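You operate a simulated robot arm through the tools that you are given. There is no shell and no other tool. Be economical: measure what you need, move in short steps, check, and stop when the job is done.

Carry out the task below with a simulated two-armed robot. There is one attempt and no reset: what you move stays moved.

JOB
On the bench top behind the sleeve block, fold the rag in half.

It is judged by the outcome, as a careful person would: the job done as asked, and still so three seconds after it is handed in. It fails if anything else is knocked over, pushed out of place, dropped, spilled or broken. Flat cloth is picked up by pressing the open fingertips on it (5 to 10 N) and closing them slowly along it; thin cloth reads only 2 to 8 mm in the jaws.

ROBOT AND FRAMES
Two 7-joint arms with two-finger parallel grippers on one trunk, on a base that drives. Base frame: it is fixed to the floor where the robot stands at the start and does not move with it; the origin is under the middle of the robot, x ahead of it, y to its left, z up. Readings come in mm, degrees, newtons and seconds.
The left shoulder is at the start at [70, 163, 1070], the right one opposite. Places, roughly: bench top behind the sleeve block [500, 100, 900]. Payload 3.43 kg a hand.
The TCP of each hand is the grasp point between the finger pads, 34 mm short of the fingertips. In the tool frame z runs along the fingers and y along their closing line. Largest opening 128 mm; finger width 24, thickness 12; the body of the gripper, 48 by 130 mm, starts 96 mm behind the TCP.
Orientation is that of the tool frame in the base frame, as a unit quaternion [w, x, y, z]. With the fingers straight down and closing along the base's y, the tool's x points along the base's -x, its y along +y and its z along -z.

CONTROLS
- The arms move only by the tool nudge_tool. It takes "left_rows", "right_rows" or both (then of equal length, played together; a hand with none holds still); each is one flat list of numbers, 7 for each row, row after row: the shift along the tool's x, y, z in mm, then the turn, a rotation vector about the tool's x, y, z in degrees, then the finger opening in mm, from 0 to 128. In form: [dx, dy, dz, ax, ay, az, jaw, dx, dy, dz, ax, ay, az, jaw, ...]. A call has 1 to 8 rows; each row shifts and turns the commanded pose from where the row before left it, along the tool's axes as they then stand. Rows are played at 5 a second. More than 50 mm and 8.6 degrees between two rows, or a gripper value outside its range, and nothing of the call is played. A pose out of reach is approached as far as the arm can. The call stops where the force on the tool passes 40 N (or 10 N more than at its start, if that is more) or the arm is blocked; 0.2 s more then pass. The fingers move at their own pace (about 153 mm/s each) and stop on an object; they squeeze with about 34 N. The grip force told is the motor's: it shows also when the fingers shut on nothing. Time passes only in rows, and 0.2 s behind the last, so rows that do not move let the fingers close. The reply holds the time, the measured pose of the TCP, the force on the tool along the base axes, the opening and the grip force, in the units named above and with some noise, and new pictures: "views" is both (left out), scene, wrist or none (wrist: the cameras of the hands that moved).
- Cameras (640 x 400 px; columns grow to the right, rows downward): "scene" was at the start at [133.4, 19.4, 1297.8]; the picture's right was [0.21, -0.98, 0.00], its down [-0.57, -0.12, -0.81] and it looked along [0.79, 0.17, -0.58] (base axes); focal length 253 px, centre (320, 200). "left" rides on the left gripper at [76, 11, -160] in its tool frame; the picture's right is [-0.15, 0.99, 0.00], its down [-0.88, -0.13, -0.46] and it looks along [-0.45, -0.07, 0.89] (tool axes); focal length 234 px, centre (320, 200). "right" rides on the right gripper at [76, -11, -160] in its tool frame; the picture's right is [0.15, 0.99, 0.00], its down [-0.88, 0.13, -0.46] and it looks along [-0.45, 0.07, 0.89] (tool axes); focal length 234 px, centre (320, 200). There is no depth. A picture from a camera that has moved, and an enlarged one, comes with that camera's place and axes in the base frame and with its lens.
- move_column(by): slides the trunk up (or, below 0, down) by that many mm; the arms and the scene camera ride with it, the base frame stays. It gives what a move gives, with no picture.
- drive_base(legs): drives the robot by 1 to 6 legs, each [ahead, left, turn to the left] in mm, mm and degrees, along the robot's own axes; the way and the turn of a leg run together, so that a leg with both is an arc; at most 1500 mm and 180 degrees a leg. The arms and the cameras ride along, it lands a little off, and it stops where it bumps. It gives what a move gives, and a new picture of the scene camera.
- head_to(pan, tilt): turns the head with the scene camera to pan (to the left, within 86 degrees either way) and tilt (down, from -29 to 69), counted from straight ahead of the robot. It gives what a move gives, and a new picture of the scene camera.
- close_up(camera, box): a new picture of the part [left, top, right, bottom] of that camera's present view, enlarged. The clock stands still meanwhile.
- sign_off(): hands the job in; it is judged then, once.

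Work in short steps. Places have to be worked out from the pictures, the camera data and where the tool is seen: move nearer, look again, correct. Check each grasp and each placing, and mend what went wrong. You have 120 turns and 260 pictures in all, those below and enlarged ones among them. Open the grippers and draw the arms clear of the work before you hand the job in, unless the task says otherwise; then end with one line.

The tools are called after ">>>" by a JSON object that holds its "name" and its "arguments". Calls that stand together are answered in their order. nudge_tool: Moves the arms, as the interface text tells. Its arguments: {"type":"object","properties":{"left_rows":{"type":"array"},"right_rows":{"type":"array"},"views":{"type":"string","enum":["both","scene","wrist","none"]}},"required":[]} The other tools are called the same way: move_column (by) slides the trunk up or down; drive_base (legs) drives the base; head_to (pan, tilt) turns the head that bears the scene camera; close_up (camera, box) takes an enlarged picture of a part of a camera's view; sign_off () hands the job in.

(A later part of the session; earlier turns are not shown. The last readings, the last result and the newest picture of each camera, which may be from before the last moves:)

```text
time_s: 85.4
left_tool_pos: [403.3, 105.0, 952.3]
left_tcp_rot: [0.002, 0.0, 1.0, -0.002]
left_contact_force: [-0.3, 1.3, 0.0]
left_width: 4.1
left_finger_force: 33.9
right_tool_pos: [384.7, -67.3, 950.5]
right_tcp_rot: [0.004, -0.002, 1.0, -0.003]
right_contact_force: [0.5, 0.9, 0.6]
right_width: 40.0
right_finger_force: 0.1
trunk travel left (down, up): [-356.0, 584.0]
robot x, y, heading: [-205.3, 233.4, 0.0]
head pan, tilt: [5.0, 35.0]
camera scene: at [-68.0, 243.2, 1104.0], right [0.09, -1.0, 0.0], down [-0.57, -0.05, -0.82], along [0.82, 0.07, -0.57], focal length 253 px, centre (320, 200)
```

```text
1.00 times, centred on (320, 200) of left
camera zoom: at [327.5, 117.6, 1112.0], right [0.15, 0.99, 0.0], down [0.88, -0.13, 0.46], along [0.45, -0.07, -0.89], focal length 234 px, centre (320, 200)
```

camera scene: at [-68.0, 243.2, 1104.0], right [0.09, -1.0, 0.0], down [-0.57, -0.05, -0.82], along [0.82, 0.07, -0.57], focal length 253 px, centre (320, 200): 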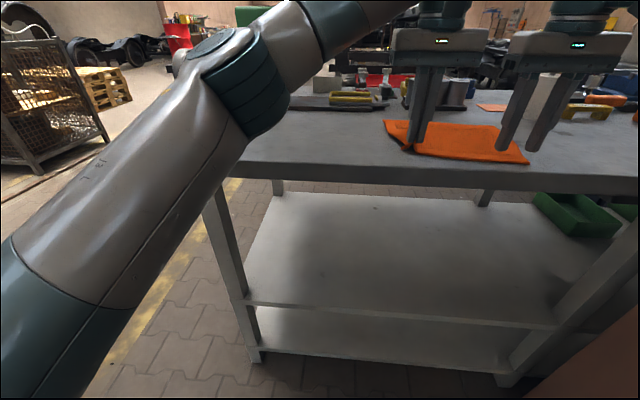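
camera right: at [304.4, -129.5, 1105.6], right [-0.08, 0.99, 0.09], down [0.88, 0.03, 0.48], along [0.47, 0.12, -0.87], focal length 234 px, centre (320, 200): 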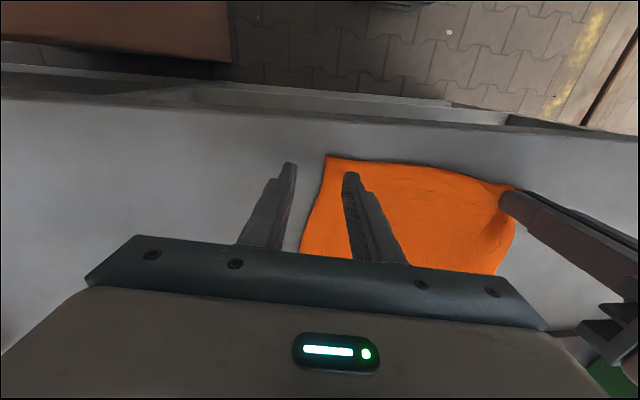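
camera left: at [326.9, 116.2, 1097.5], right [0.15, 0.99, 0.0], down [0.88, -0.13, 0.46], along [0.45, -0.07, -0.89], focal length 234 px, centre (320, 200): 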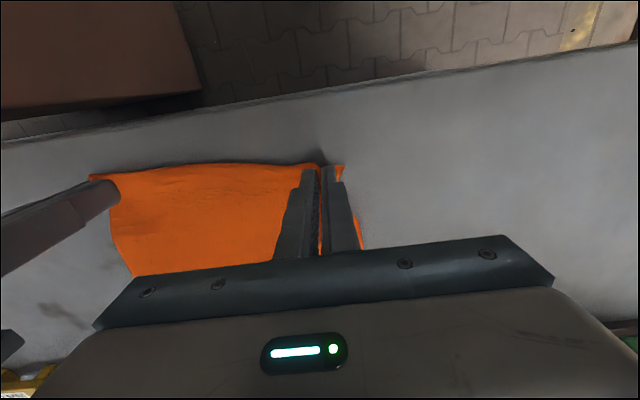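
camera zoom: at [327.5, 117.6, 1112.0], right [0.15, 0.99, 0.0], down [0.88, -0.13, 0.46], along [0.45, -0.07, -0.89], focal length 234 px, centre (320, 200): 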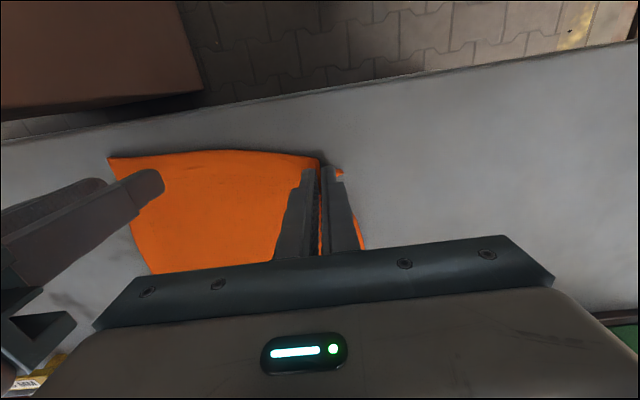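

The right hand is vertical again and nearly right. I shift it 12 mm more inboard, with the left compensating, set a 34 mm jaw, and lower the trunk 9 mm.

>>> {"name": "nudge_tool", "arguments": {"left_rows": [0, -6, 0, 0, 0, 0, 0, 0, -6, 0, 0, 0, 0, 0], "right_rows": [0, 0, 0, 0, 0, 0, 34, 0, 0, 0, 0, 0, 0, 34], "views": "none"}}

>>> {"name": "drive_base", "arguments": {"legs": [[0, 12, 0]]}}

>>> {"name": "move_column", "arguments": {"by": -9}}

>>> {"name": "close_up", "arguments": {"camera": "right", "box": [160, 100, 480, 300]}}

```text
time_s: 86.0
left_tool_pos: [404.7, 92.1, 952.4]
left_tcp_rot: [0.002, 0.001, 1.0, -0.002]
left_contact_force: [0.4, -0.2, 0.5]
left_width: 3.9
left_finger_force: 34.3
right_tool_pos: [384.8, -68.3, 950.1]
right_tcp_rot: [0.004, -0.001, 1.0, 0.0]
right_contact_force: [-0.5, -0.7, -0.2]
right_width: 34.0
right_finger_force: 0.0
trunk travel left (down, up): [-356.0, 584.0]
robot x, y, heading: [-203.5, 235.5, 0.1]
head pan, tilt: [5.0, 35.0]
```

```text
time_s: 86.8
left_tool_pos: [403.0, 103.4, 952.5]
left_tcp_rot: [0.002, 0.002, 1.0, -0.001]
left_contact_force: [0.6, 0.6, 1.0]
left_width: 4.0
left_finger_force: 33.5
right_tool_pos: [384.9, -58.1, 949.2]
right_tcp_rot: [0.004, 0.0, 1.0, 0.0]
right_contact_force: [-0.9, 0.4, -0.4]
right_width: 34.2
right_finger_force: 0.1
trunk travel left (down, up): [-356.0, 584.0]
robot x, y, heading: [-202.3, 246.6, 0.0]
head pan, tilt: [5.0, 35.0]
camera scene: at [-67.9, 254.0, 1104.0], right [0.09, -1.0, 0.0], down [-0.57, -0.05, -0.82], along [0.82, 0.07, -0.57], focal length 253 px, centre (320, 200)
```

scene: 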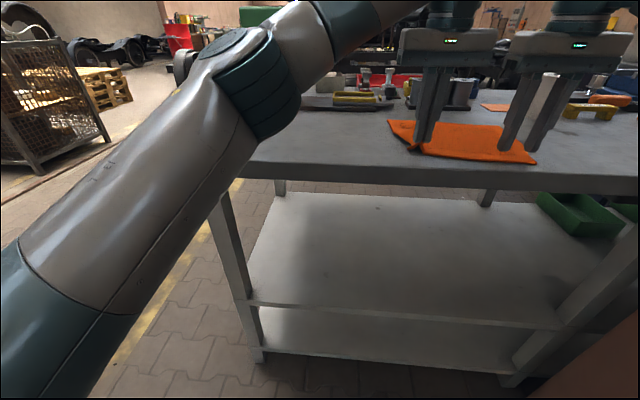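

```text
time_s: 87.3
left_tool_pos: [403.1, 103.4, 943.5]
left_tcp_rot: [0.002, 0.0, 1.0, 0.0]
left_contact_force: [0.0, -0.8, 0.5]
left_width: 4.1
left_finger_force: 34.2
right_tool_pos: [384.3, -59.4, 941.2]
right_tcp_rot: [0.005, -0.001, 1.0, 0.0]
right_contact_force: [0.0, 0.5, 0.4]
right_width: 34.0
right_finger_force: 0.1
trunk travel left (down, up): [-347.0, 593.0]
robot x, y, heading: [-204.2, 244.1, -0.1]
head pan, tilt: [5.0, 35.0]
```

```text
2.00 times, centred on (320, 200) of right
camera zoom: at [307.6, -69.3, 1099.5], right [-0.15, 0.99, 0.0], down [0.88, 0.13, 0.46], along [0.46, 0.07, -0.89], focal length 468 px, centre (320, 200)
```

zoom: 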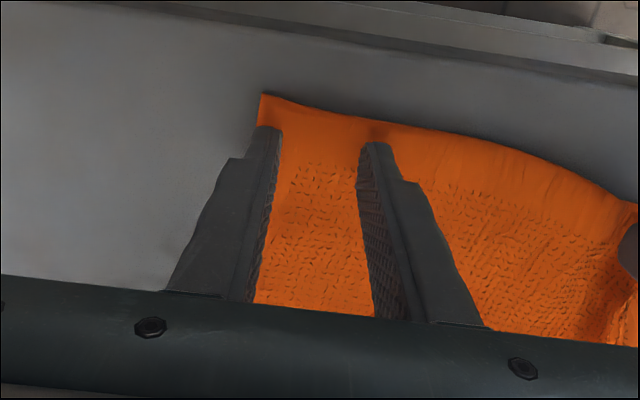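

Both right fingertips are now over cloth. I lower a few mm into contact.

>>> {"name": "move_column", "arguments": {"by": -3}}

>>> {"name": "move_column", "arguments": {"by": -1}}

```text
time_s: 87.9
left_tool_pos: [403.7, 103.5, 941.4]
left_tcp_rot: [0.001, 0.001, 1.0, -0.001]
left_contact_force: [0.0, 1.0, -0.1]
left_width: 4.1
left_finger_force: 33.8
right_tool_pos: [384.3, -58.3, 938.0]
right_tcp_rot: [0.005, -0.001, 1.0, -0.001]
right_contact_force: [-0.3, -0.2, 6.2]
right_width: 33.8
right_finger_force: 0.1
trunk travel left (down, up): [-344.0, 596.0]
robot x, y, heading: [-201.7, 247.0, -0.1]
head pan, tilt: [5.0, 35.0]
```

```text
time_s: 88.4
left_tool_pos: [403.0, 102.9, 940.3]
left_tcp_rot: [0.002, 0.001, 1.0, -0.001]
left_contact_force: [0.2, -0.5, 0.4]
left_width: 3.9
left_finger_force: 33.6
right_tool_pos: [384.9, -57.7, 937.8]
right_tcp_rot: [0.006, -0.001, 1.0, 0.001]
right_contact_force: [1.7, -1.7, 11.7]
right_width: 34.1
right_finger_force: 0.2
trunk travel left (down, up): [-343.0, 597.0]
robot x, y, heading: [-201.0, 246.1, -0.3]
head pan, tilt: [5.0, 35.0]
```

The force is 10–12 N on the right hand. I close it slowly over two calls.

>>> {"name": "nudge_tool", "arguments": {"right_rows": [0, 0, 0, 0, 0, 0, 31, 0, 0, 0, 0, 0, 0, 28, 0, 0, 0, 0, 0, 0, 25, 0, 0, 0, 0, 0, 0, 22, 0, 0, 0, 0, 0, 0, 19, 0, 0, 0, 0, 0, 0, 16, 0, 0, 0, 0, 0, 0, 13, 0, 0, 0, 0, 0, 0, 10], "views": "none"}}

>>> {"name": "nudge_tool", "arguments": {"right_rows": [0, 0, 0, 0, 0, 0, 8, 0, 0, 0, 0, 0, 0, 6, 0, 0, 0, 0, 0, 0, 4, 0, 0, 0, 0, 0, 0, 2, 0, 0, 0, 0, 0, 0, 0, 0, 0, 0, 0, 0, 0, 0, 0, 0, 0, 0, 0, 0, 0], "views": "wrist"}}

```text
time_s: 90.2
left_tool_pos: [403.5, 104.0, 941.2]
left_tcp_rot: [0.002, 0.001, 1.0, -0.002]
left_contact_force: [-0.3, 0.6, 0.3]
left_width: 3.7
left_finger_force: 34.3
right_tool_pos: [383.8, -57.9, 937.4]
right_tcp_rot: [0.006, 0.0, 1.0, 0.0]
right_contact_force: [0.2, 0.1, 13.3]
right_width: 9.3
right_finger_force: 0.1
trunk travel left (down, up): [-343.0, 597.0]
robot x, y, heading: [-202.9, 245.0, 0.1]
head pan, tilt: [5.0, 35.0]
```

```text
time_s: 91.8
left_tool_pos: [402.8, 104.6, 941.1]
left_tcp_rot: [0.002, 0.001, 1.0, -0.002]
left_contact_force: [0.7, -1.0, 0.4]
left_width: 4.1
left_finger_force: 34.3
right_tool_pos: [383.4, -57.6, 937.5]
right_tcp_rot: [0.005, 0.0, 1.0, 0.001]
right_contact_force: [-0.8, 0.5, 15.0]
right_width: 4.6
right_finger_force: 34.4
trunk travel left (down, up): [-343.0, 597.0]
robot x, y, heading: [-200.9, 244.7, 0.0]
head pan, tilt: [5.0, 35.0]
camera right: at [306.8, -68.4, 1096.3], right [-0.15, 0.99, 0.0], down [0.88, 0.13, 0.47], along [0.46, 0.07, -0.89], focal length 234 px, centre (320, 200)
```

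right: 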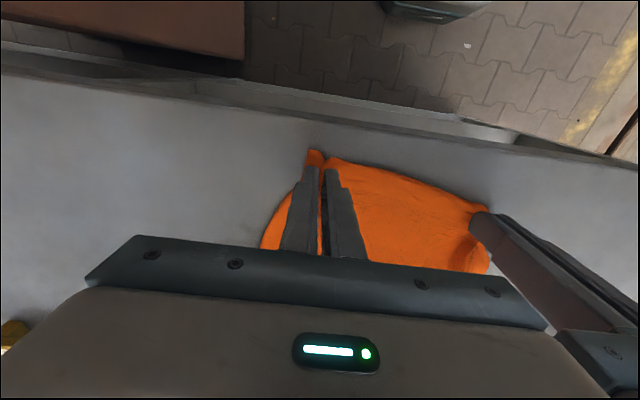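

Both hands now hold cloth (4.1 and 4.6 mm). I raise the trunk 45 mm and check that the near edge lifts.

>>> {"name": "move_column", "arguments": {"by": 45}}

>>> {"name": "close_up", "arguments": {"camera": "right", "box": [0, 0, 640, 400]}}

>>> {"name": "close_up", "arguments": {"camera": "left", "box": [0, 0, 640, 400]}}

>>> {"name": "close_up", "arguments": {"camera": "scene", "box": [320, 40, 640, 240]}}

```text
time_s: 92.7
left_tool_pos: [403.9, 104.3, 984.3]
left_tcp_rot: [0.002, 0.001, 1.0, 0.0]
left_contact_force: [0.3, -0.4, 0.2]
left_width: 4.1
left_finger_force: 33.8
right_tool_pos: [384.9, -58.3, 981.4]
right_tcp_rot: [0.005, 0.0, 1.0, 0.0]
right_contact_force: [0.6, 0.6, -0.6]
right_width: 4.3
right_finger_force: 34.3
trunk travel left (down, up): [-388.0, 552.0]
robot x, y, heading: [-201.4, 247.9, 0.0]
head pan, tilt: [5.0, 35.0]
```

```text
1.00 times, centred on (320, 200) of right
camera zoom: at [308.5, -69.1, 1139.8], right [-0.15, 0.99, 0.0], down [0.88, 0.13, 0.46], along [0.46, 0.07, -0.89], focal length 234 px, centre (320, 200)
```

zoom: 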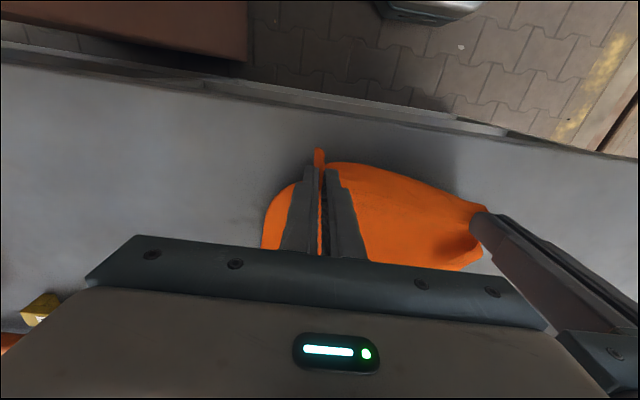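

```text
1.00 times, centred on (320, 200) of left
camera zoom: at [327.9, 115.6, 1143.7], right [0.15, 0.99, 0.0], down [0.88, -0.13, 0.46], along [0.45, -0.07, -0.89], focal length 234 px, centre (320, 200)
```

zoom: 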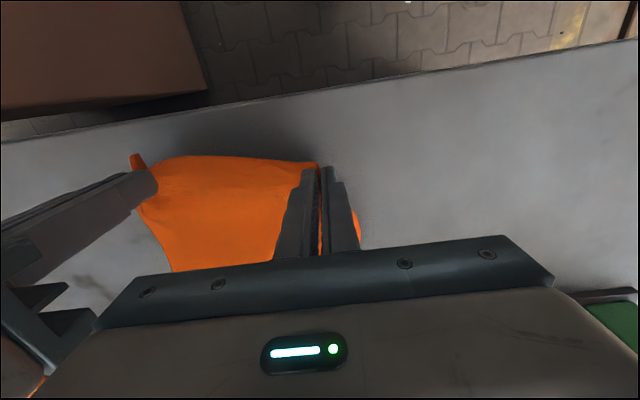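

```text
2.00 times, centred on (480, 140) of scene
camera zoom: at [-67.6, 253.6, 1135.9], right [0.09, -1.0, 0.0], down [-0.57, -0.05, -0.82], along [0.82, 0.07, -0.57], focal length 506 px, centre (0, 320)
```

zoom: 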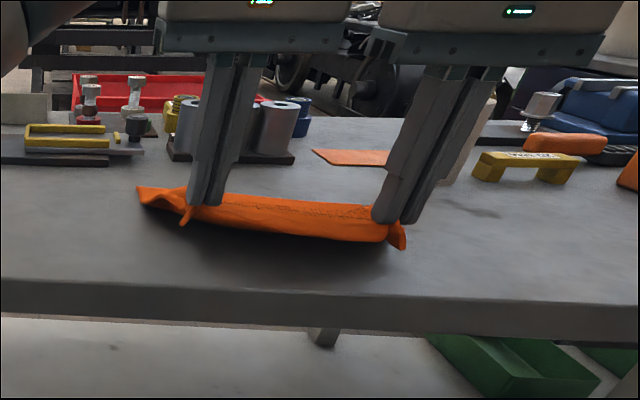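

The near edge is lifted cleanly by both hands. I carry it forward 70 mm with the base and raise another 25 mm.

>>> {"name": "move_column", "arguments": {"by": 25}}

>>> {"name": "drive_base", "arguments": {"legs": [[80, -8, 0]]}}

>>> {"name": "close_up", "arguments": {"camera": "scene", "box": [320, 80, 640, 280]}}

```text
time_s: 93.4
left_tool_pos: [403.6, 104.2, 1009.0]
left_tcp_rot: [0.002, 0.001, 1.0, -0.001]
left_contact_force: [-0.3, 0.9, -0.1]
left_width: 3.9
left_finger_force: 34.4
right_tool_pos: [385.9, -58.2, 1005.4]
right_tcp_rot: [0.004, 0.0, 1.0, 0.0]
right_contact_force: [0.4, 0.5, -0.7]
right_width: 4.0
right_finger_force: 33.5
trunk travel left (down, up): [-413.0, 527.0]
robot x, y, heading: [-201.8, 248.1, 0.1]
head pan, tilt: [5.0, 35.0]
```

```text
time_s: 94.4
left_tool_pos: [484.5, 95.5, 1007.5]
left_tcp_rot: [0.001, 0.002, 1.0, -0.001]
left_contact_force: [-0.7, -0.5, -0.5]
left_width: 4.1
left_finger_force: 33.7
right_tool_pos: [464.7, -66.6, 1006.2]
right_tcp_rot: [0.004, 0.0, 1.0, 0.0]
right_contact_force: [-0.6, 0.5, -0.2]
right_width: 4.2
right_finger_force: 34.1
trunk travel left (down, up): [-413.0, 527.0]
robot x, y, heading: [-124.7, 238.8, 0.0]
head pan, tilt: [5.0, 35.0]
camera scene: at [13.0, 245.6, 1160.8], right [0.09, -1.0, 0.0], down [-0.57, -0.05, -0.82], along [0.82, 0.07, -0.57], focal length 253 px, centre (320, 200)
```

scene: 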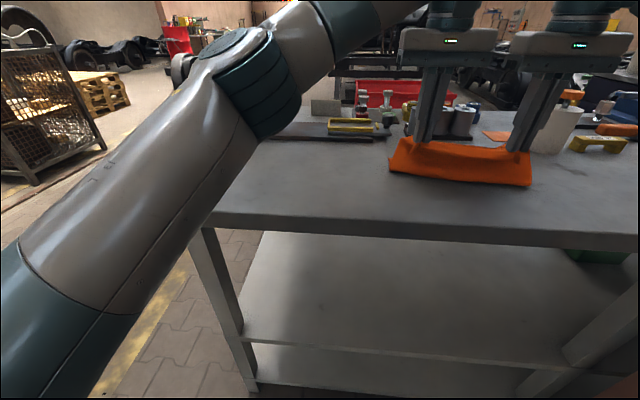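

```text
2.00 times, centred on (480, 180) of scene
camera zoom: at [13.0, 245.6, 1160.8], right [0.09, -1.0, 0.0], down [-0.57, -0.05, -0.82], along [0.82, 0.07, -0.57], focal length 506 px, centre (0, 240)
```

zoom: 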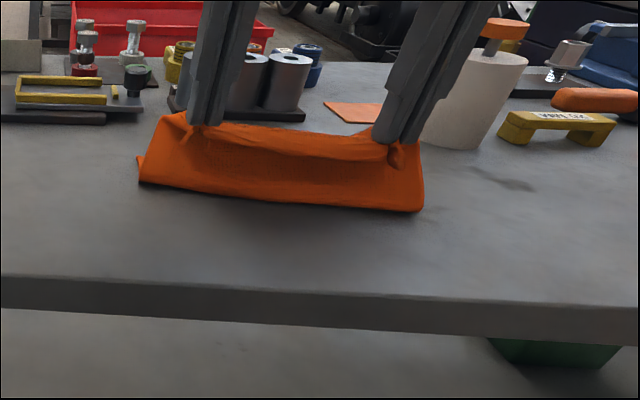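

The flap hangs straight with the fold forming underneath. I go forward 50 mm, lower 30 mm, and look at the far edge.

>>> {"name": "drive_base", "arguments": {"legs": [[50, -5, 0]]}}

>>> {"name": "move_column", "arguments": {"by": -30}}

>>> {"name": "close_up", "arguments": {"camera": "right", "box": [0, 0, 640, 400]}}

>>> {"name": "close_up", "arguments": {"camera": "left", "box": [0, 0, 640, 400]}}

>>> {"name": "close_up", "arguments": {"camera": "scene", "box": [320, 80, 640, 280]}}

```text
time_s: 95.3
left_tool_pos: [534.8, 90.2, 1008.6]
left_tcp_rot: [0.002, 0.001, 1.0, -0.002]
left_contact_force: [0.3, 0.0, 0.3]
left_width: 3.7
left_finger_force: 33.9
right_tool_pos: [515.4, -71.2, 1004.0]
right_tcp_rot: [0.003, 0.0, 1.0, 0.001]
right_contact_force: [0.4, 0.7, -0.9]
right_width: 4.1
right_finger_force: 33.5
trunk travel left (down, up): [-413.0, 527.0]
robot x, y, heading: [-71.1, 234.1, 0.0]
head pan, tilt: [5.0, 35.0]
camera scene: at [63.1, 240.7, 1160.8], right [0.09, -1.0, 0.0], down [-0.57, -0.05, -0.82], along [0.81, 0.07, -0.57], focal length 253 px, centre (320, 200)
```

scene: 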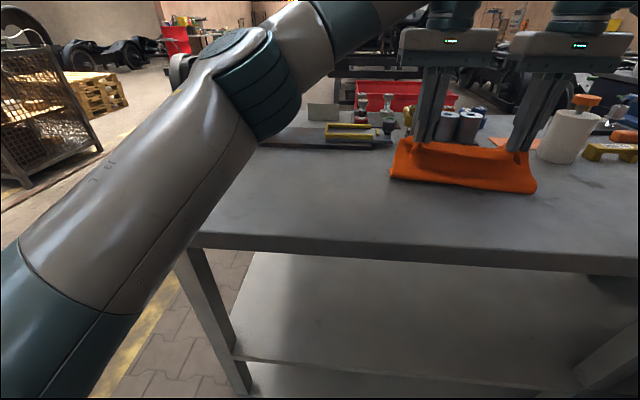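

```text
time_s: 96.1
left_tool_pos: [532.1, 90.8, 980.9]
left_tcp_rot: [0.002, 0.0, 1.0, -0.001]
left_contact_force: [-0.1, 0.1, -0.7]
left_width: 4.0
left_finger_force: 33.8
right_tool_pos: [512.8, -70.4, 976.3]
right_tcp_rot: [0.006, 0.0, 1.0, 0.001]
right_contact_force: [0.3, 0.5, 0.7]
right_width: 4.3
right_finger_force: 33.9
trunk travel left (down, up): [-383.0, 557.0]
robot x, y, heading: [-72.7, 236.4, 0.2]
head pan, tilt: [5.0, 35.0]
```

```text
1.00 times, centred on (320, 200) of right
camera zoom: at [436.7, -82.1, 1135.7], right [-0.15, 0.99, 0.0], down [0.88, 0.13, 0.46], along [0.46, 0.07, -0.89], focal length 234 px, centre (320, 200)
```

zoom: 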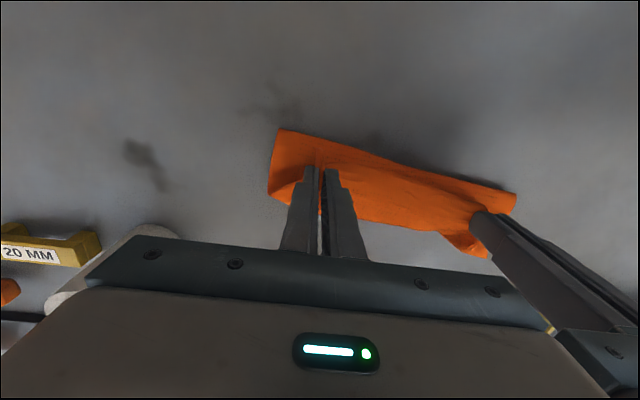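

```text
1.00 times, centred on (320, 200) of left
camera zoom: at [456.1, 103.0, 1139.4], right [0.15, 0.99, 0.0], down [0.88, -0.13, 0.46], along [0.45, -0.07, -0.89], focal length 234 px, centre (320, 200)
```

zoom: 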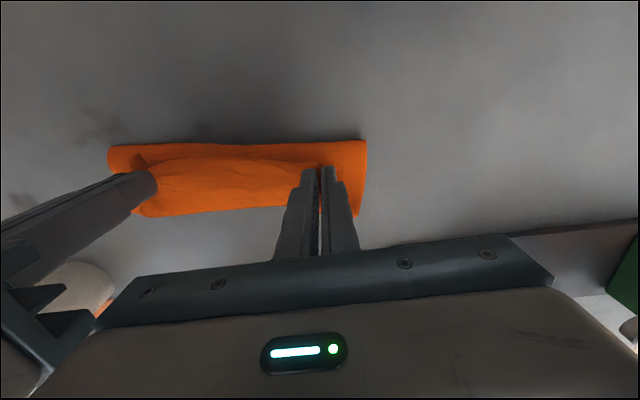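

```text
2.00 times, centred on (480, 180) of scene
camera zoom: at [60.7, 241.0, 1131.1], right [0.09, -1.0, 0.0], down [-0.57, -0.05, -0.82], along [0.82, 0.07, -0.57], focal length 506 px, centre (0, 240)
```

zoom: 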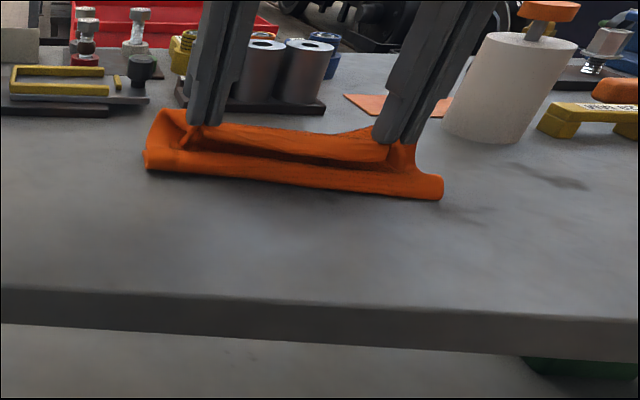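

The far edge is still in place: A≈(602,128), B≈(566,-125). I drive 45 mm ahead and 12 mm right, extend the left hand 12 mm more, and lower 32 mm.

>>> {"name": "drive_base", "arguments": {"legs": [[45, -12, 0]]}}

>>> {"name": "nudge_tool", "arguments": {"left_rows": [-6, 0, 2, 0, 0, 0, 0, -6, 0, 2, 0, 0, 0, 0], "views": "none"}}

>>> {"name": "move_column", "arguments": {"by": -30}}

>>> {"name": "close_up", "arguments": {"camera": "right", "box": [0, 0, 640, 400]}}

>>> {"name": "close_up", "arguments": {"camera": "left", "box": [0, 0, 640, 400]}}

>>> {"name": "close_up", "arguments": {"camera": "scene", "box": [320, 80, 640, 280]}}

```text
time_s: 97.0
left_tool_pos: [579.8, 78.0, 978.1]
left_tcp_rot: [-0.001, 0.001, 1.0, -0.001]
left_contact_force: [1.3, -0.4, -1.9]
left_width: 4.1
left_finger_force: 34.3
right_tool_pos: [559.7, -82.8, 976.0]
right_tcp_rot: [0.003, 0.0, 1.0, 0.001]
right_contact_force: [1.4, -0.4, -0.1]
right_width: 4.4
right_finger_force: 34.6
trunk travel left (down, up): [-383.0, 557.0]
robot x, y, heading: [-30.9, 220.5, -0.0]
head pan, tilt: [5.0, 35.0]
camera scene: at [107.6, 228.6, 1130.8], right [0.09, -1.0, 0.0], down [-0.57, -0.05, -0.82], along [0.81, 0.07, -0.57], focal length 253 px, centre (320, 200)
```

scene: 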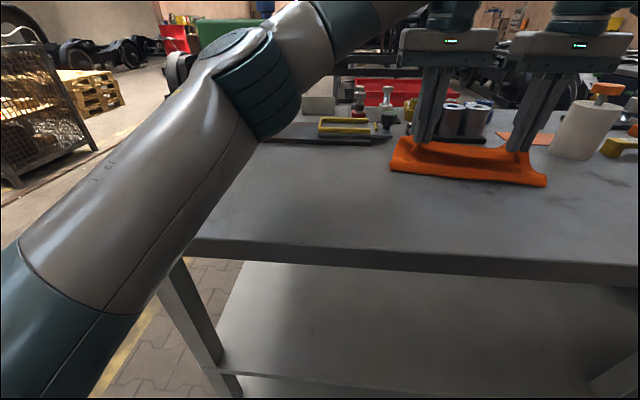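

```text
time_s: 97.6
left_tool_pos: [590.0, 78.4, 974.9]
left_tcp_rot: [0.001, 0.001, 1.0, -0.001]
left_contact_force: [1.2, -1.7, -0.4]
left_width: 3.9
left_finger_force: 33.8
right_tool_pos: [558.2, -83.0, 975.8]
right_tcp_rot: [0.004, 0.0, 1.0, 0.0]
right_contact_force: [-0.1, 1.7, 0.3]
right_width: 4.5
right_finger_force: 34.3
trunk travel left (down, up): [-383.0, 557.0]
robot x, y, heading: [-26.9, 221.1, -0.2]
head pan, tilt: [5.0, 35.0]
```

```text
time_s: 98.4
left_tool_pos: [589.0, 78.6, 945.5]
left_tcp_rot: [0.001, 0.002, 1.0, 0.0]
left_contact_force: [0.0, -0.8, 0.8]
left_width: 4.0
left_finger_force: 34.1
right_tool_pos: [558.2, -82.8, 946.7]
right_tcp_rot: [0.005, 0.001, 1.0, 0.001]
right_contact_force: [0.3, 1.2, 0.7]
right_width: 4.2
right_finger_force: 34.2
trunk travel left (down, up): [-353.0, 587.0]
robot x, y, heading: [-28.9, 223.8, -0.2]
head pan, tilt: [5.0, 35.0]
```

```text
1.00 times, centred on (320, 200) of right
camera zoom: at [481.7, -94.0, 1105.4], right [-0.15, 0.99, 0.0], down [0.88, 0.13, 0.46], along [0.46, 0.07, -0.89], focal length 234 px, centre (320, 200)
```

zoom: 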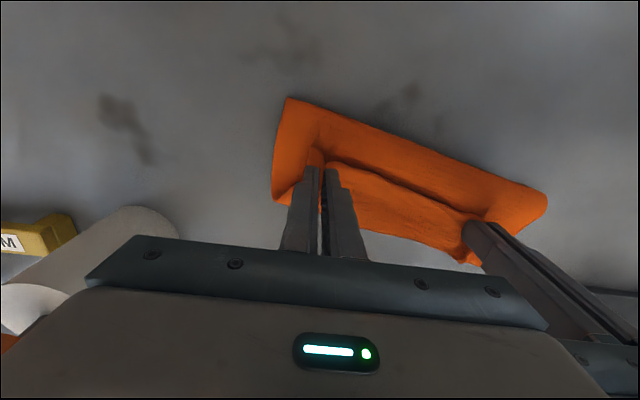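

```text
1.00 times, centred on (320, 200) of left
camera zoom: at [513.3, 91.0, 1105.2], right [0.15, 0.99, 0.0], down [0.88, -0.13, 0.46], along [0.45, -0.07, -0.89], focal length 234 px, centre (320, 200)
```

zoom: 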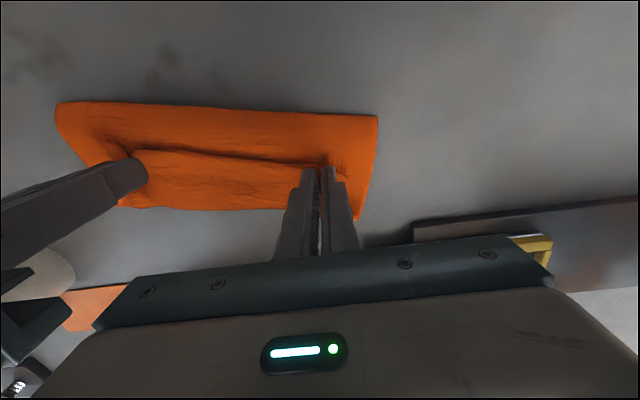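

```text
2.00 times, centred on (480, 180) of scene
camera zoom: at [105.8, 229.1, 1101.1], right [0.09, -1.0, 0.0], down [-0.57, -0.05, -0.82], along [0.82, 0.07, -0.57], focal length 506 px, centre (0, 240)
```

zoom: 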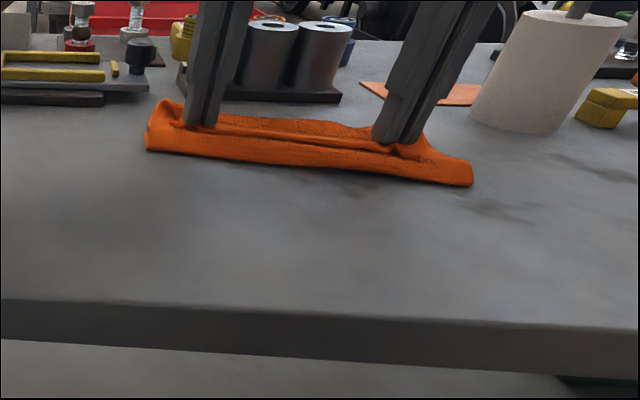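

The fold shape is right, but the whole cloth slid forward: the crease now runs from (547,133) to (500,-117) and the far edge from (642,110) to (593,-121). The flap edge is about 30–35 mm short with slack in the loop, so I lift 18 mm and advance a bit more.

>>> {"name": "move_column", "arguments": {"by": 18}}

>>> {"name": "drive_base", "arguments": {"legs": [[26, 0, 0]]}}

>>> {"name": "close_up", "arguments": {"camera": "right", "box": [0, 0, 640, 400]}}

>>> {"name": "close_up", "arguments": {"camera": "left", "box": [0, 0, 640, 400]}}

```text
time_s: 99.0
left_tool_pos: [590.2, 80.0, 963.0]
left_tcp_rot: [0.0, 0.001, 1.0, -0.001]
left_contact_force: [-0.7, -1.9, 0.4]
left_width: 4.6
left_finger_force: 34.5
right_tool_pos: [559.4, -83.3, 963.4]
right_tcp_rot: [0.004, 0.0, 1.0, 0.0]
right_contact_force: [0.5, 1.7, -0.5]
right_width: 4.2
right_finger_force: 33.7
trunk travel left (down, up): [-371.0, 569.0]
robot x, y, heading: [-27.6, 222.2, -0.0]
head pan, tilt: [5.0, 35.0]
```

```text
time_s: 99.8
left_tool_pos: [616.5, 78.9, 962.8]
left_tcp_rot: [0.001, 0.001, 1.0, -0.001]
left_contact_force: [-0.3, -1.9, -1.1]
left_width: 3.9
left_finger_force: 33.9
right_tool_pos: [585.7, -83.3, 962.7]
right_tcp_rot: [0.004, 0.0, 1.0, 0.001]
right_contact_force: [0.0, 2.1, 0.2]
right_width: 4.2
right_finger_force: 33.3
trunk travel left (down, up): [-371.0, 569.0]
robot x, y, heading: [-2.4, 220.3, 0.2]
head pan, tilt: [5.0, 35.0]
camera scene: at [132.6, 229.0, 1118.9], right [0.09, -1.0, 0.0], down [-0.57, -0.05, -0.82], along [0.82, 0.07, -0.57], focal length 253 px, centre (320, 200)
```

scene: 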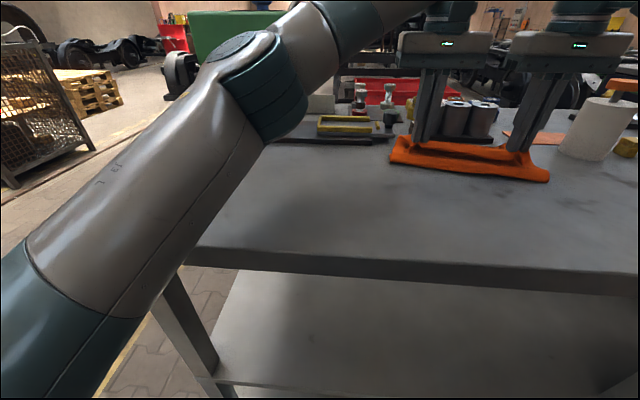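

```text
1.00 times, centred on (320, 200) of right
camera zoom: at [508.5, -94.1, 1122.6], right [-0.15, 0.99, 0.0], down [0.88, 0.13, 0.46], along [0.46, 0.07, -0.89], focal length 234 px, centre (320, 200)
```

zoom: 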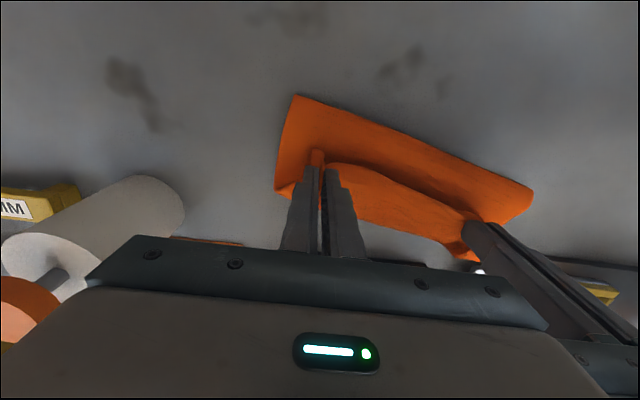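

```text
1.00 times, centred on (320, 200) of left
camera zoom: at [540.1, 90.8, 1122.3], right [0.15, 0.99, 0.0], down [0.88, -0.13, 0.46], along [0.45, -0.07, -0.89], focal length 234 px, centre (320, 200)
```

zoom: 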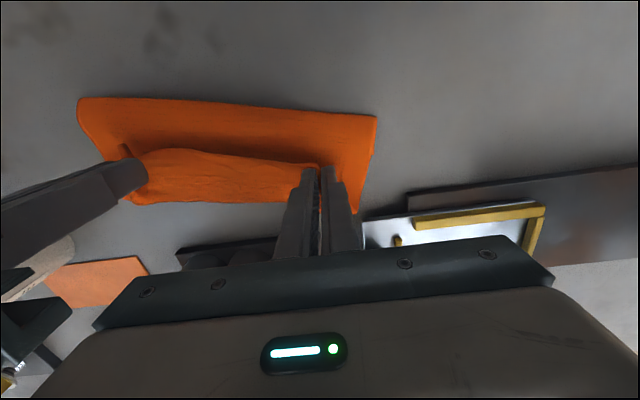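

The flap resting on the lower layer drags the whole rag along, and the rag is now close to the slide plate and sleeve block. I press the flap lightly onto the lower layer and drag everything back as one. Then I'll lift high before advancing the flap.

>>> {"name": "move_column", "arguments": {"by": -20}}

>>> {"name": "move_column", "arguments": {"by": -4}}

```text
time_s: 100.5
left_tool_pos: [614.3, 78.1, 943.5]
left_tcp_rot: [0.001, 0.001, 1.0, -0.001]
left_contact_force: [-0.7, -0.9, 0.9]
left_width: 4.1
left_finger_force: 33.6
right_tool_pos: [583.4, -83.3, 944.4]
right_tcp_rot: [0.006, 0.0, 1.0, 0.001]
right_contact_force: [-0.2, 0.1, 0.0]
right_width: 4.3
right_finger_force: 34.3
trunk travel left (down, up): [-351.0, 589.0]
robot x, y, heading: [-2.5, 220.4, 0.0]
head pan, tilt: [5.0, 35.0]
```

```text
time_s: 101.0
left_tool_pos: [615.6, 78.9, 940.1]
left_tcp_rot: [0.002, 0.001, 1.0, 0.0]
left_contact_force: [-0.4, -3.1, 9.3]
left_width: 4.1
left_finger_force: 34.1
right_tool_pos: [583.8, -83.5, 941.3]
right_tcp_rot: [0.005, -0.001, 1.0, 0.001]
right_contact_force: [0.9, 0.9, 7.1]
right_width: 4.3
right_finger_force: 34.0
trunk travel left (down, up): [-347.0, 593.0]
robot x, y, heading: [-4.3, 221.0, 0.1]
head pan, tilt: [5.0, 35.0]
```

Both hands press at 7–9 N. I drive back 65 mm to drag the whole fold away from the fixtures, then check.

>>> {"name": "drive_base", "arguments": {"legs": [[-65, 0, 0]]}}

>>> {"name": "close_up", "arguments": {"camera": "right", "box": [0, 0, 640, 400]}}

>>> {"name": "close_up", "arguments": {"camera": "left", "box": [0, 0, 640, 400]}}

```text
time_s: 102.0
left_tool_pos: [549.7, 78.9, 940.5]
left_tcp_rot: [0.002, 0.001, 1.0, -0.001]
left_contact_force: [0.7, -2.6, 10.9]
left_width: 4.0
left_finger_force: 33.8
right_tool_pos: [518.2, -83.3, 940.3]
right_tcp_rot: [0.005, 0.001, 1.0, 0.001]
right_contact_force: [0.9, 1.6, 6.6]
right_width: 4.4
right_finger_force: 34.2
trunk travel left (down, up): [-347.0, 593.0]
robot x, y, heading: [-67.1, 222.0, -0.1]
head pan, tilt: [5.0, 35.0]
camera scene: at [65.2, 229.3, 1095.2], right [0.09, -1.0, 0.0], down [-0.57, -0.05, -0.82], along [0.82, 0.07, -0.57], focal length 253 px, centre (320, 200)
```

scene: 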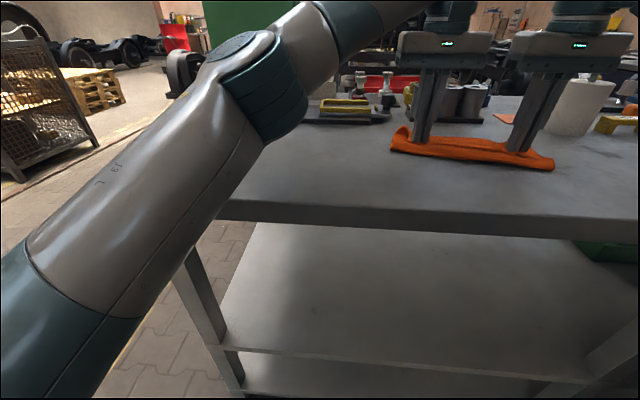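

```text
1.00 times, centred on (320, 200) of right
camera zoom: at [441.0, -93.9, 1100.1], right [-0.15, 0.99, 0.0], down [0.88, 0.13, 0.47], along [0.46, 0.07, -0.88], focal length 234 px, centre (320, 200)
```

zoom: 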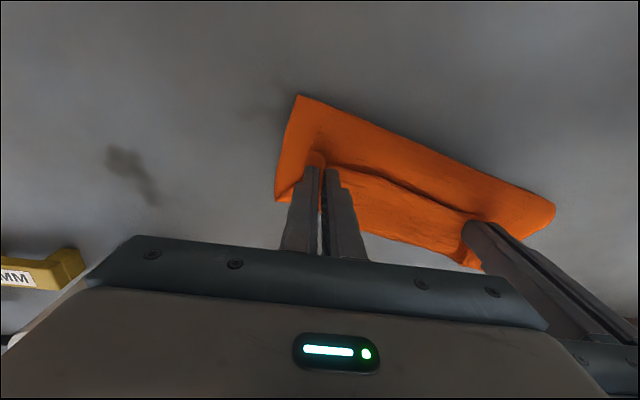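

```text
1.00 times, centred on (320, 200) of left
camera zoom: at [472.8, 91.1, 1099.7], right [0.15, 0.99, 0.0], down [0.88, -0.13, 0.46], along [0.45, -0.07, -0.89], focal length 234 px, centre (320, 200)
```

zoom: 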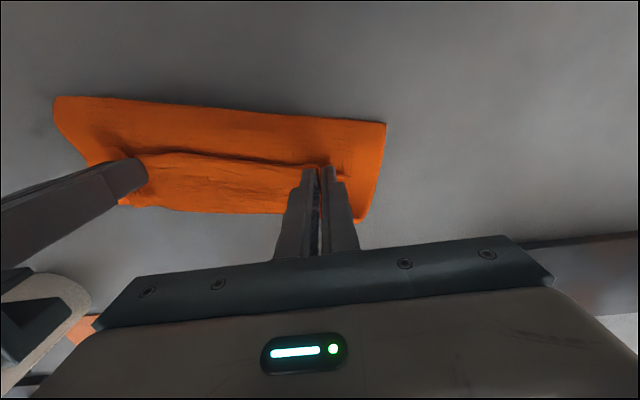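

The fold moved back as one piece. Now I lift 70 mm so the flap clears, and look at the geometry before advancing.

>>> {"name": "move_column", "arguments": {"by": 70}}

>>> {"name": "close_up", "arguments": {"camera": "scene", "box": [340, 80, 600, 240]}}

>>> {"name": "close_up", "arguments": {"camera": "left", "box": [0, 50, 480, 350]}}

```text
time_s: 103.1
left_tool_pos: [550.8, 79.2, 1009.5]
left_tcp_rot: [0.001, 0.001, 1.0, -0.001]
left_contact_force: [0.0, -1.0, -0.9]
left_width: 3.9
left_finger_force: 34.3
right_tool_pos: [519.1, -82.4, 1009.2]
right_tcp_rot: [0.004, 0.0, 1.0, 0.002]
right_contact_force: [0.4, 1.1, -0.9]
right_width: 4.3
right_finger_force: 33.8
trunk travel left (down, up): [-417.0, 523.0]
robot x, y, heading: [-69.1, 219.3, 0.0]
head pan, tilt: [5.0, 35.0]
```

```text
2.46 times, centred on (470, 160) of scene
camera zoom: at [67.0, 229.0, 1164.9], right [0.09, -1.0, 0.0], down [-0.57, -0.05, -0.82], along [0.82, 0.07, -0.57], focal length 623 px, centre (-49, 298)
```

zoom: 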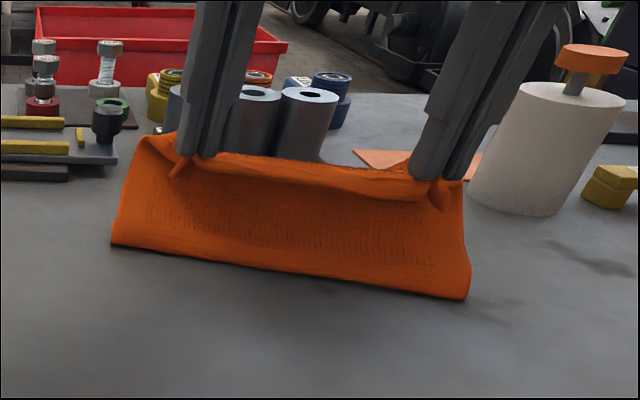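

```text
1.33 times, centred on (240, 200) of left
camera zoom: at [474.6, 90.7, 1168.6], right [0.15, 0.99, 0.0], down [0.88, -0.13, 0.46], along [0.45, -0.07, -0.89], focal length 312 px, centre (427, 200)
```

zoom: 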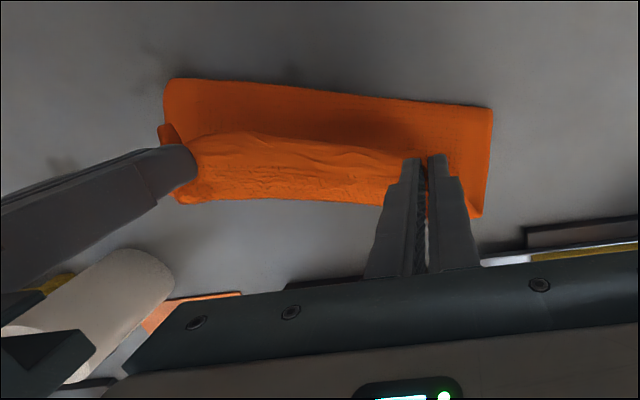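

The flap hangs from the hands with its hem curled toward me. I need to know where the lower layer's far edge is, so I take the right and left views for triangulation.

>>> {"name": "close_up", "arguments": {"camera": "right", "box": [180, 50, 640, 340]}}

>>> {"name": "head_to", "arguments": {"pan": -10, "tilt": 50}}

```text
1.38 times, centred on (410, 195) of right
camera zoom: at [442.9, -94.3, 1168.9], right [-0.15, 0.99, 0.0], down [0.88, 0.13, 0.46], along [0.46, 0.07, -0.89], focal length 323 px, centre (196, 207)
```

zoom: 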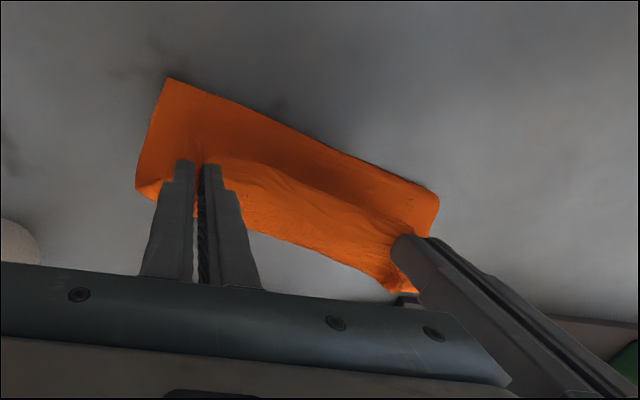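

```text
time_s: 103.9
left_tool_pos: [550.6, 79.2, 1009.6]
left_tcp_rot: [0.001, 0.001, 1.0, -0.001]
left_contact_force: [-0.2, -1.7, -0.1]
left_width: 4.0
left_finger_force: 33.7
right_tool_pos: [519.5, -83.7, 1010.9]
right_tcp_rot: [0.006, 0.0, 1.0, 0.001]
right_contact_force: [0.9, 1.5, -0.5]
right_width: 4.1
right_finger_force: 34.1
trunk travel left (down, up): [-417.0, 523.0]
robot x, y, heading: [-71.5, 219.1, 0.3]
head pan, tilt: [-10.0, 50.0]
camera scene: at [54.8, 208.0, 1143.3], right [-0.17, -0.98, 0.0], down [-0.75, 0.13, -0.64], along [0.63, -0.11, -0.77], focal length 253 px, centre (320, 200)
```

scene: 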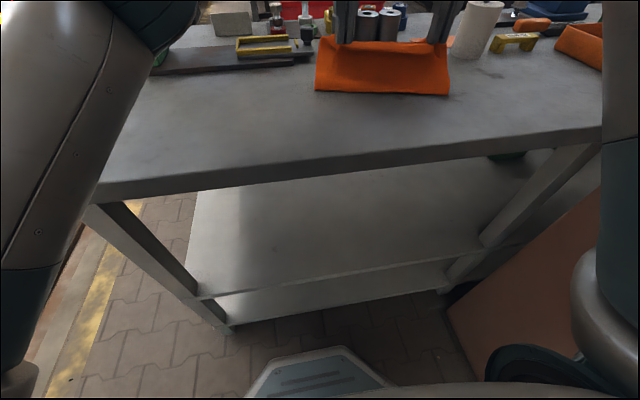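

The lower layer's far edge works out to about (633,116)–(577,-130), with the crease at (538,132)–(479,-119), so the halves match at about 98 mm each. The hands should travel forward on an arc without touching, so I extend the left 25 mm to match the rag's skew, drive 22 mm, and lower 15 mm.

>>> {"name": "nudge_tool", "arguments": {"left_rows": [-12, 0, 0, 0, 0, 0, 0, -13, 0, 0, 0, 0, 0, 0], "views": "none"}}

>>> {"name": "drive_base", "arguments": {"legs": [[22, 0, 0]]}}

>>> {"name": "move_column", "arguments": {"by": -15}}

>>> {"name": "head_to", "arguments": {"pan": -20, "tilt": 35}}

>>> {"name": "close_up", "arguments": {"camera": "left", "box": [0, 50, 480, 350]}}

```text
time_s: 104.5
left_tool_pos: [574.7, 77.2, 1009.6]
left_tcp_rot: [0.001, 0.001, 1.0, -0.002]
left_contact_force: [-3.0, -8.4, -0.5]
left_width: 4.0
left_finger_force: 33.0
right_tool_pos: [520.1, -81.8, 1010.0]
right_tcp_rot: [0.005, -0.001, 1.0, 0.001]
right_contact_force: [2.7, 7.2, 0.3]
right_width: 4.3
right_finger_force: 34.2
trunk travel left (down, up): [-417.0, 523.0]
robot x, y, heading: [-67.4, 219.2, -0.1]
head pan, tilt: [-10.0, 50.0]
```

```text
time_s: 105.3
left_tool_pos: [596.7, 77.1, 1008.5]
left_tcp_rot: [0.002, 0.002, 1.0, -0.001]
left_contact_force: [-3.4, -8.1, 0.2]
left_width: 4.2
left_finger_force: 33.8
right_tool_pos: [541.0, -82.7, 1009.9]
right_tcp_rot: [0.004, 0.0, 1.0, 0.001]
right_contact_force: [2.6, 10.2, -0.7]
right_width: 4.1
right_finger_force: 33.9
trunk travel left (down, up): [-417.0, 523.0]
robot x, y, heading: [-47.6, 217.6, 0.1]
head pan, tilt: [-10.0, 50.0]
camera scene: at [76.4, 208.0, 1143.3], right [-0.17, -0.98, 0.0], down [-0.75, 0.13, -0.64], along [0.63, -0.11, -0.77], focal length 253 px, centre (320, 200)
```

scene: 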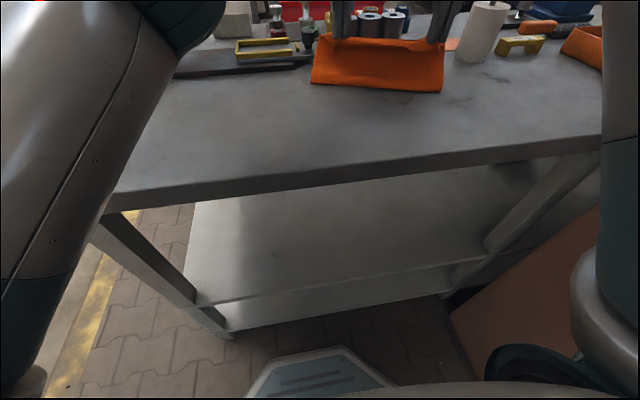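

```text
time_s: 105.9
left_tool_pos: [596.4, 76.4, 995.1]
left_tcp_rot: [0.001, 0.001, 1.0, -0.001]
left_contact_force: [-3.3, -7.0, 0.3]
left_width: 3.9
left_finger_force: 34.2
right_tool_pos: [540.9, -81.9, 996.2]
right_tcp_rot: [0.005, 0.0, 1.0, 0.0]
right_contact_force: [2.7, 7.3, -0.1]
right_width: 4.4
right_finger_force: 34.1
trunk travel left (down, up): [-402.0, 538.0]
robot x, y, heading: [-47.4, 218.9, 0.0]
head pan, tilt: [-10.0, 50.0]
```

```text
time_s: 106.7
left_tool_pos: [596.3, 77.4, 993.9]
left_tcp_rot: [0.001, 0.002, 1.0, -0.001]
left_contact_force: [-3.2, -8.6, -0.2]
left_width: 3.8
left_finger_force: 33.9
right_tool_pos: [540.3, -82.3, 994.3]
right_tcp_rot: [0.005, 0.0, 1.0, 0.002]
right_contact_force: [3.3, 8.8, -0.4]
right_width: 4.1
right_finger_force: 33.9
trunk travel left (down, up): [-402.0, 538.0]
robot x, y, heading: [-45.7, 221.7, 0.0]
head pan, tilt: [-20.0, 35.0]
camera scene: at [83.3, 191.3, 1149.9], right [-0.34, -0.94, 0.0], down [-0.54, 0.2, -0.82], along [0.77, -0.28, -0.57], focal length 253 px, centre (320, 200)
```

scene: 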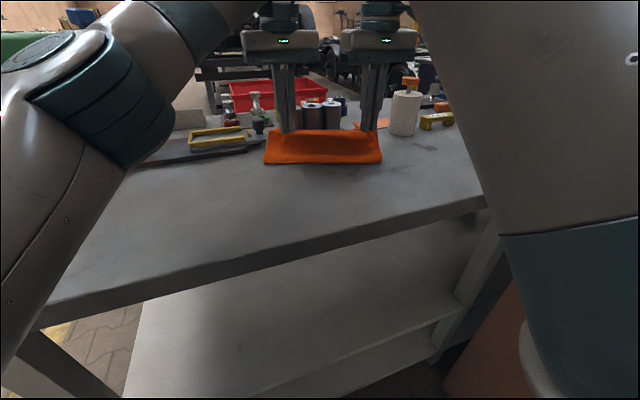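

```text
1.33 times, centred on (240, 200) of left
camera zoom: at [520.5, 90.4, 1153.8], right [0.15, 0.99, 0.0], down [0.88, -0.13, 0.46], along [0.45, -0.07, -0.89], focal length 312 px, centre (427, 200)
```

zoom: 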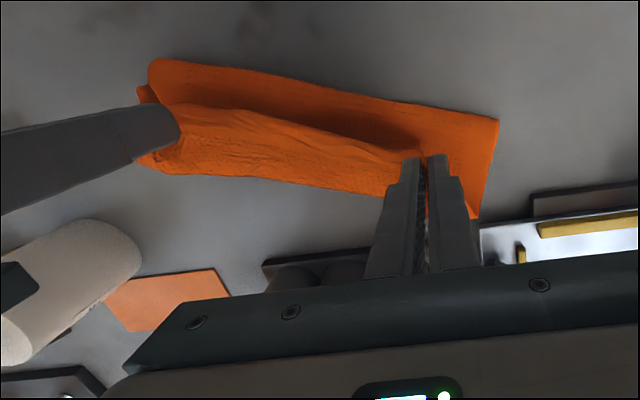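

The whole rag is sliding with the hands again, because it slips easily on the table. It's best to press down, drag it back from the fixtures, release, and then arrange the flap with one hand holding the lower layer. First I relax the tension between the hands and lower.

>>> {"name": "nudge_tool", "arguments": {"left_rows": [0, -4, 0, 0, 0, 0, 0, 0, -4, 0, 0, 0, 0, 0], "views": "none"}}

>>> {"name": "move_column", "arguments": {"by": -48}}

>>> {"name": "move_column", "arguments": {"by": -5}}

>>> {"name": "drive_base", "arguments": {"legs": [[-75, 0, 0]]}}

>>> {"name": "close_up", "arguments": {"camera": "left", "box": [0, 50, 480, 350]}}

```text
time_s: 107.3
left_tool_pos: [596.4, 70.6, 994.2]
left_tcp_rot: [0.001, 0.001, 1.0, 0.0]
left_contact_force: [-1.9, -2.4, 0.7]
left_width: 4.1
left_finger_force: 33.8
right_tool_pos: [540.2, -84.2, 996.1]
right_tcp_rot: [0.006, 0.0, 1.0, 0.001]
right_contact_force: [0.6, 1.8, -0.1]
right_width: 4.1
right_finger_force: 34.1
trunk travel left (down, up): [-402.0, 538.0]
robot x, y, heading: [-47.3, 217.0, -0.1]
head pan, tilt: [-20.0, 35.0]
```

```text
time_s: 108.2
left_tool_pos: [596.6, 68.9, 946.3]
left_tcp_rot: [0.002, 0.002, 1.0, -0.001]
left_contact_force: [0.2, -0.6, 1.8]
left_width: 4.2
left_finger_force: 34.0
right_tool_pos: [539.6, -81.7, 947.6]
right_tcp_rot: [0.005, 0.0, 1.0, 0.0]
right_contact_force: [1.8, 1.8, 1.5]
right_width: 4.3
right_finger_force: 34.2
trunk travel left (down, up): [-354.0, 586.0]
robot x, y, heading: [-49.2, 217.1, -0.0]
head pan, tilt: [-20.0, 35.0]
```

```text
time_s: 108.7
left_tool_pos: [596.1, 70.8, 942.7]
left_tcp_rot: [0.002, 0.002, 1.0, -0.001]
left_contact_force: [0.3, -2.7, 8.0]
left_width: 4.0
left_finger_force: 34.1
right_tool_pos: [539.9, -83.0, 943.1]
right_tcp_rot: [0.007, -0.001, 1.0, 0.001]
right_contact_force: [1.9, 1.2, 6.2]
right_width: 4.2
right_finger_force: 33.9
trunk travel left (down, up): [-349.0, 591.0]
robot x, y, heading: [-46.6, 222.3, 0.0]
head pan, tilt: [-20.0, 35.0]
```

```text
time_s: 109.8
left_tool_pos: [519.5, 71.3, 942.3]
left_tcp_rot: [0.002, 0.001, 1.0, -0.001]
left_contact_force: [0.9, -2.4, 8.9]
left_width: 4.2
left_finger_force: 34.0
right_tool_pos: [465.6, -81.4, 943.7]
right_tcp_rot: [0.006, -0.002, 1.0, 0.001]
right_contact_force: [1.4, 1.2, 6.5]
right_width: 4.1
right_finger_force: 33.8
trunk travel left (down, up): [-349.0, 591.0]
robot x, y, heading: [-123.7, 222.9, -0.0]
head pan, tilt: [-20.0, 35.0]
camera scene: at [7.0, 191.6, 1097.2], right [-0.34, -0.94, 0.0], down [-0.54, 0.2, -0.82], along [0.77, -0.28, -0.57], focal length 253 px, centre (320, 200)
```

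scene: 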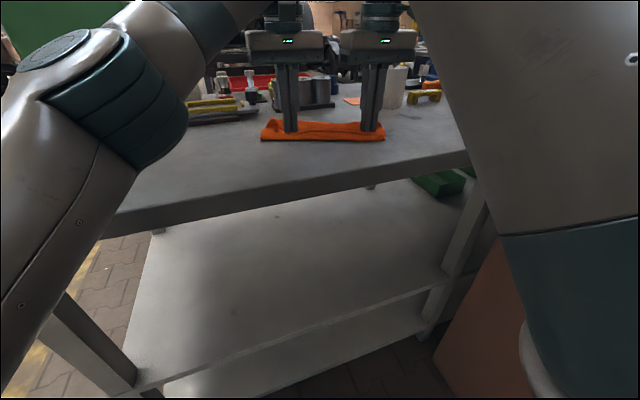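

```text
1.33 times, centred on (240, 200) of left
camera zoom: at [444.2, 83.4, 1102.0], right [0.15, 0.99, 0.0], down [0.88, -0.13, 0.46], along [0.45, -0.07, -0.89], focal length 312 px, centre (427, 200)
```

zoom: 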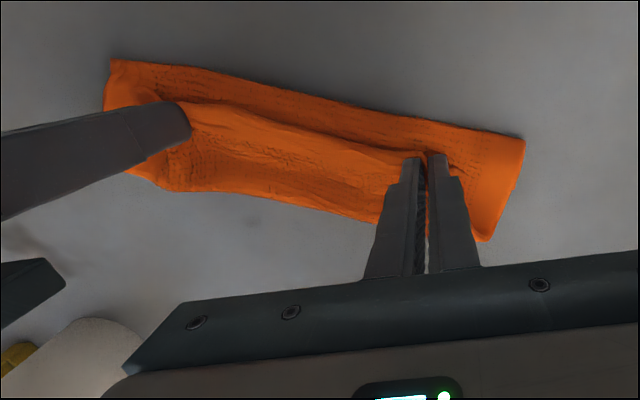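

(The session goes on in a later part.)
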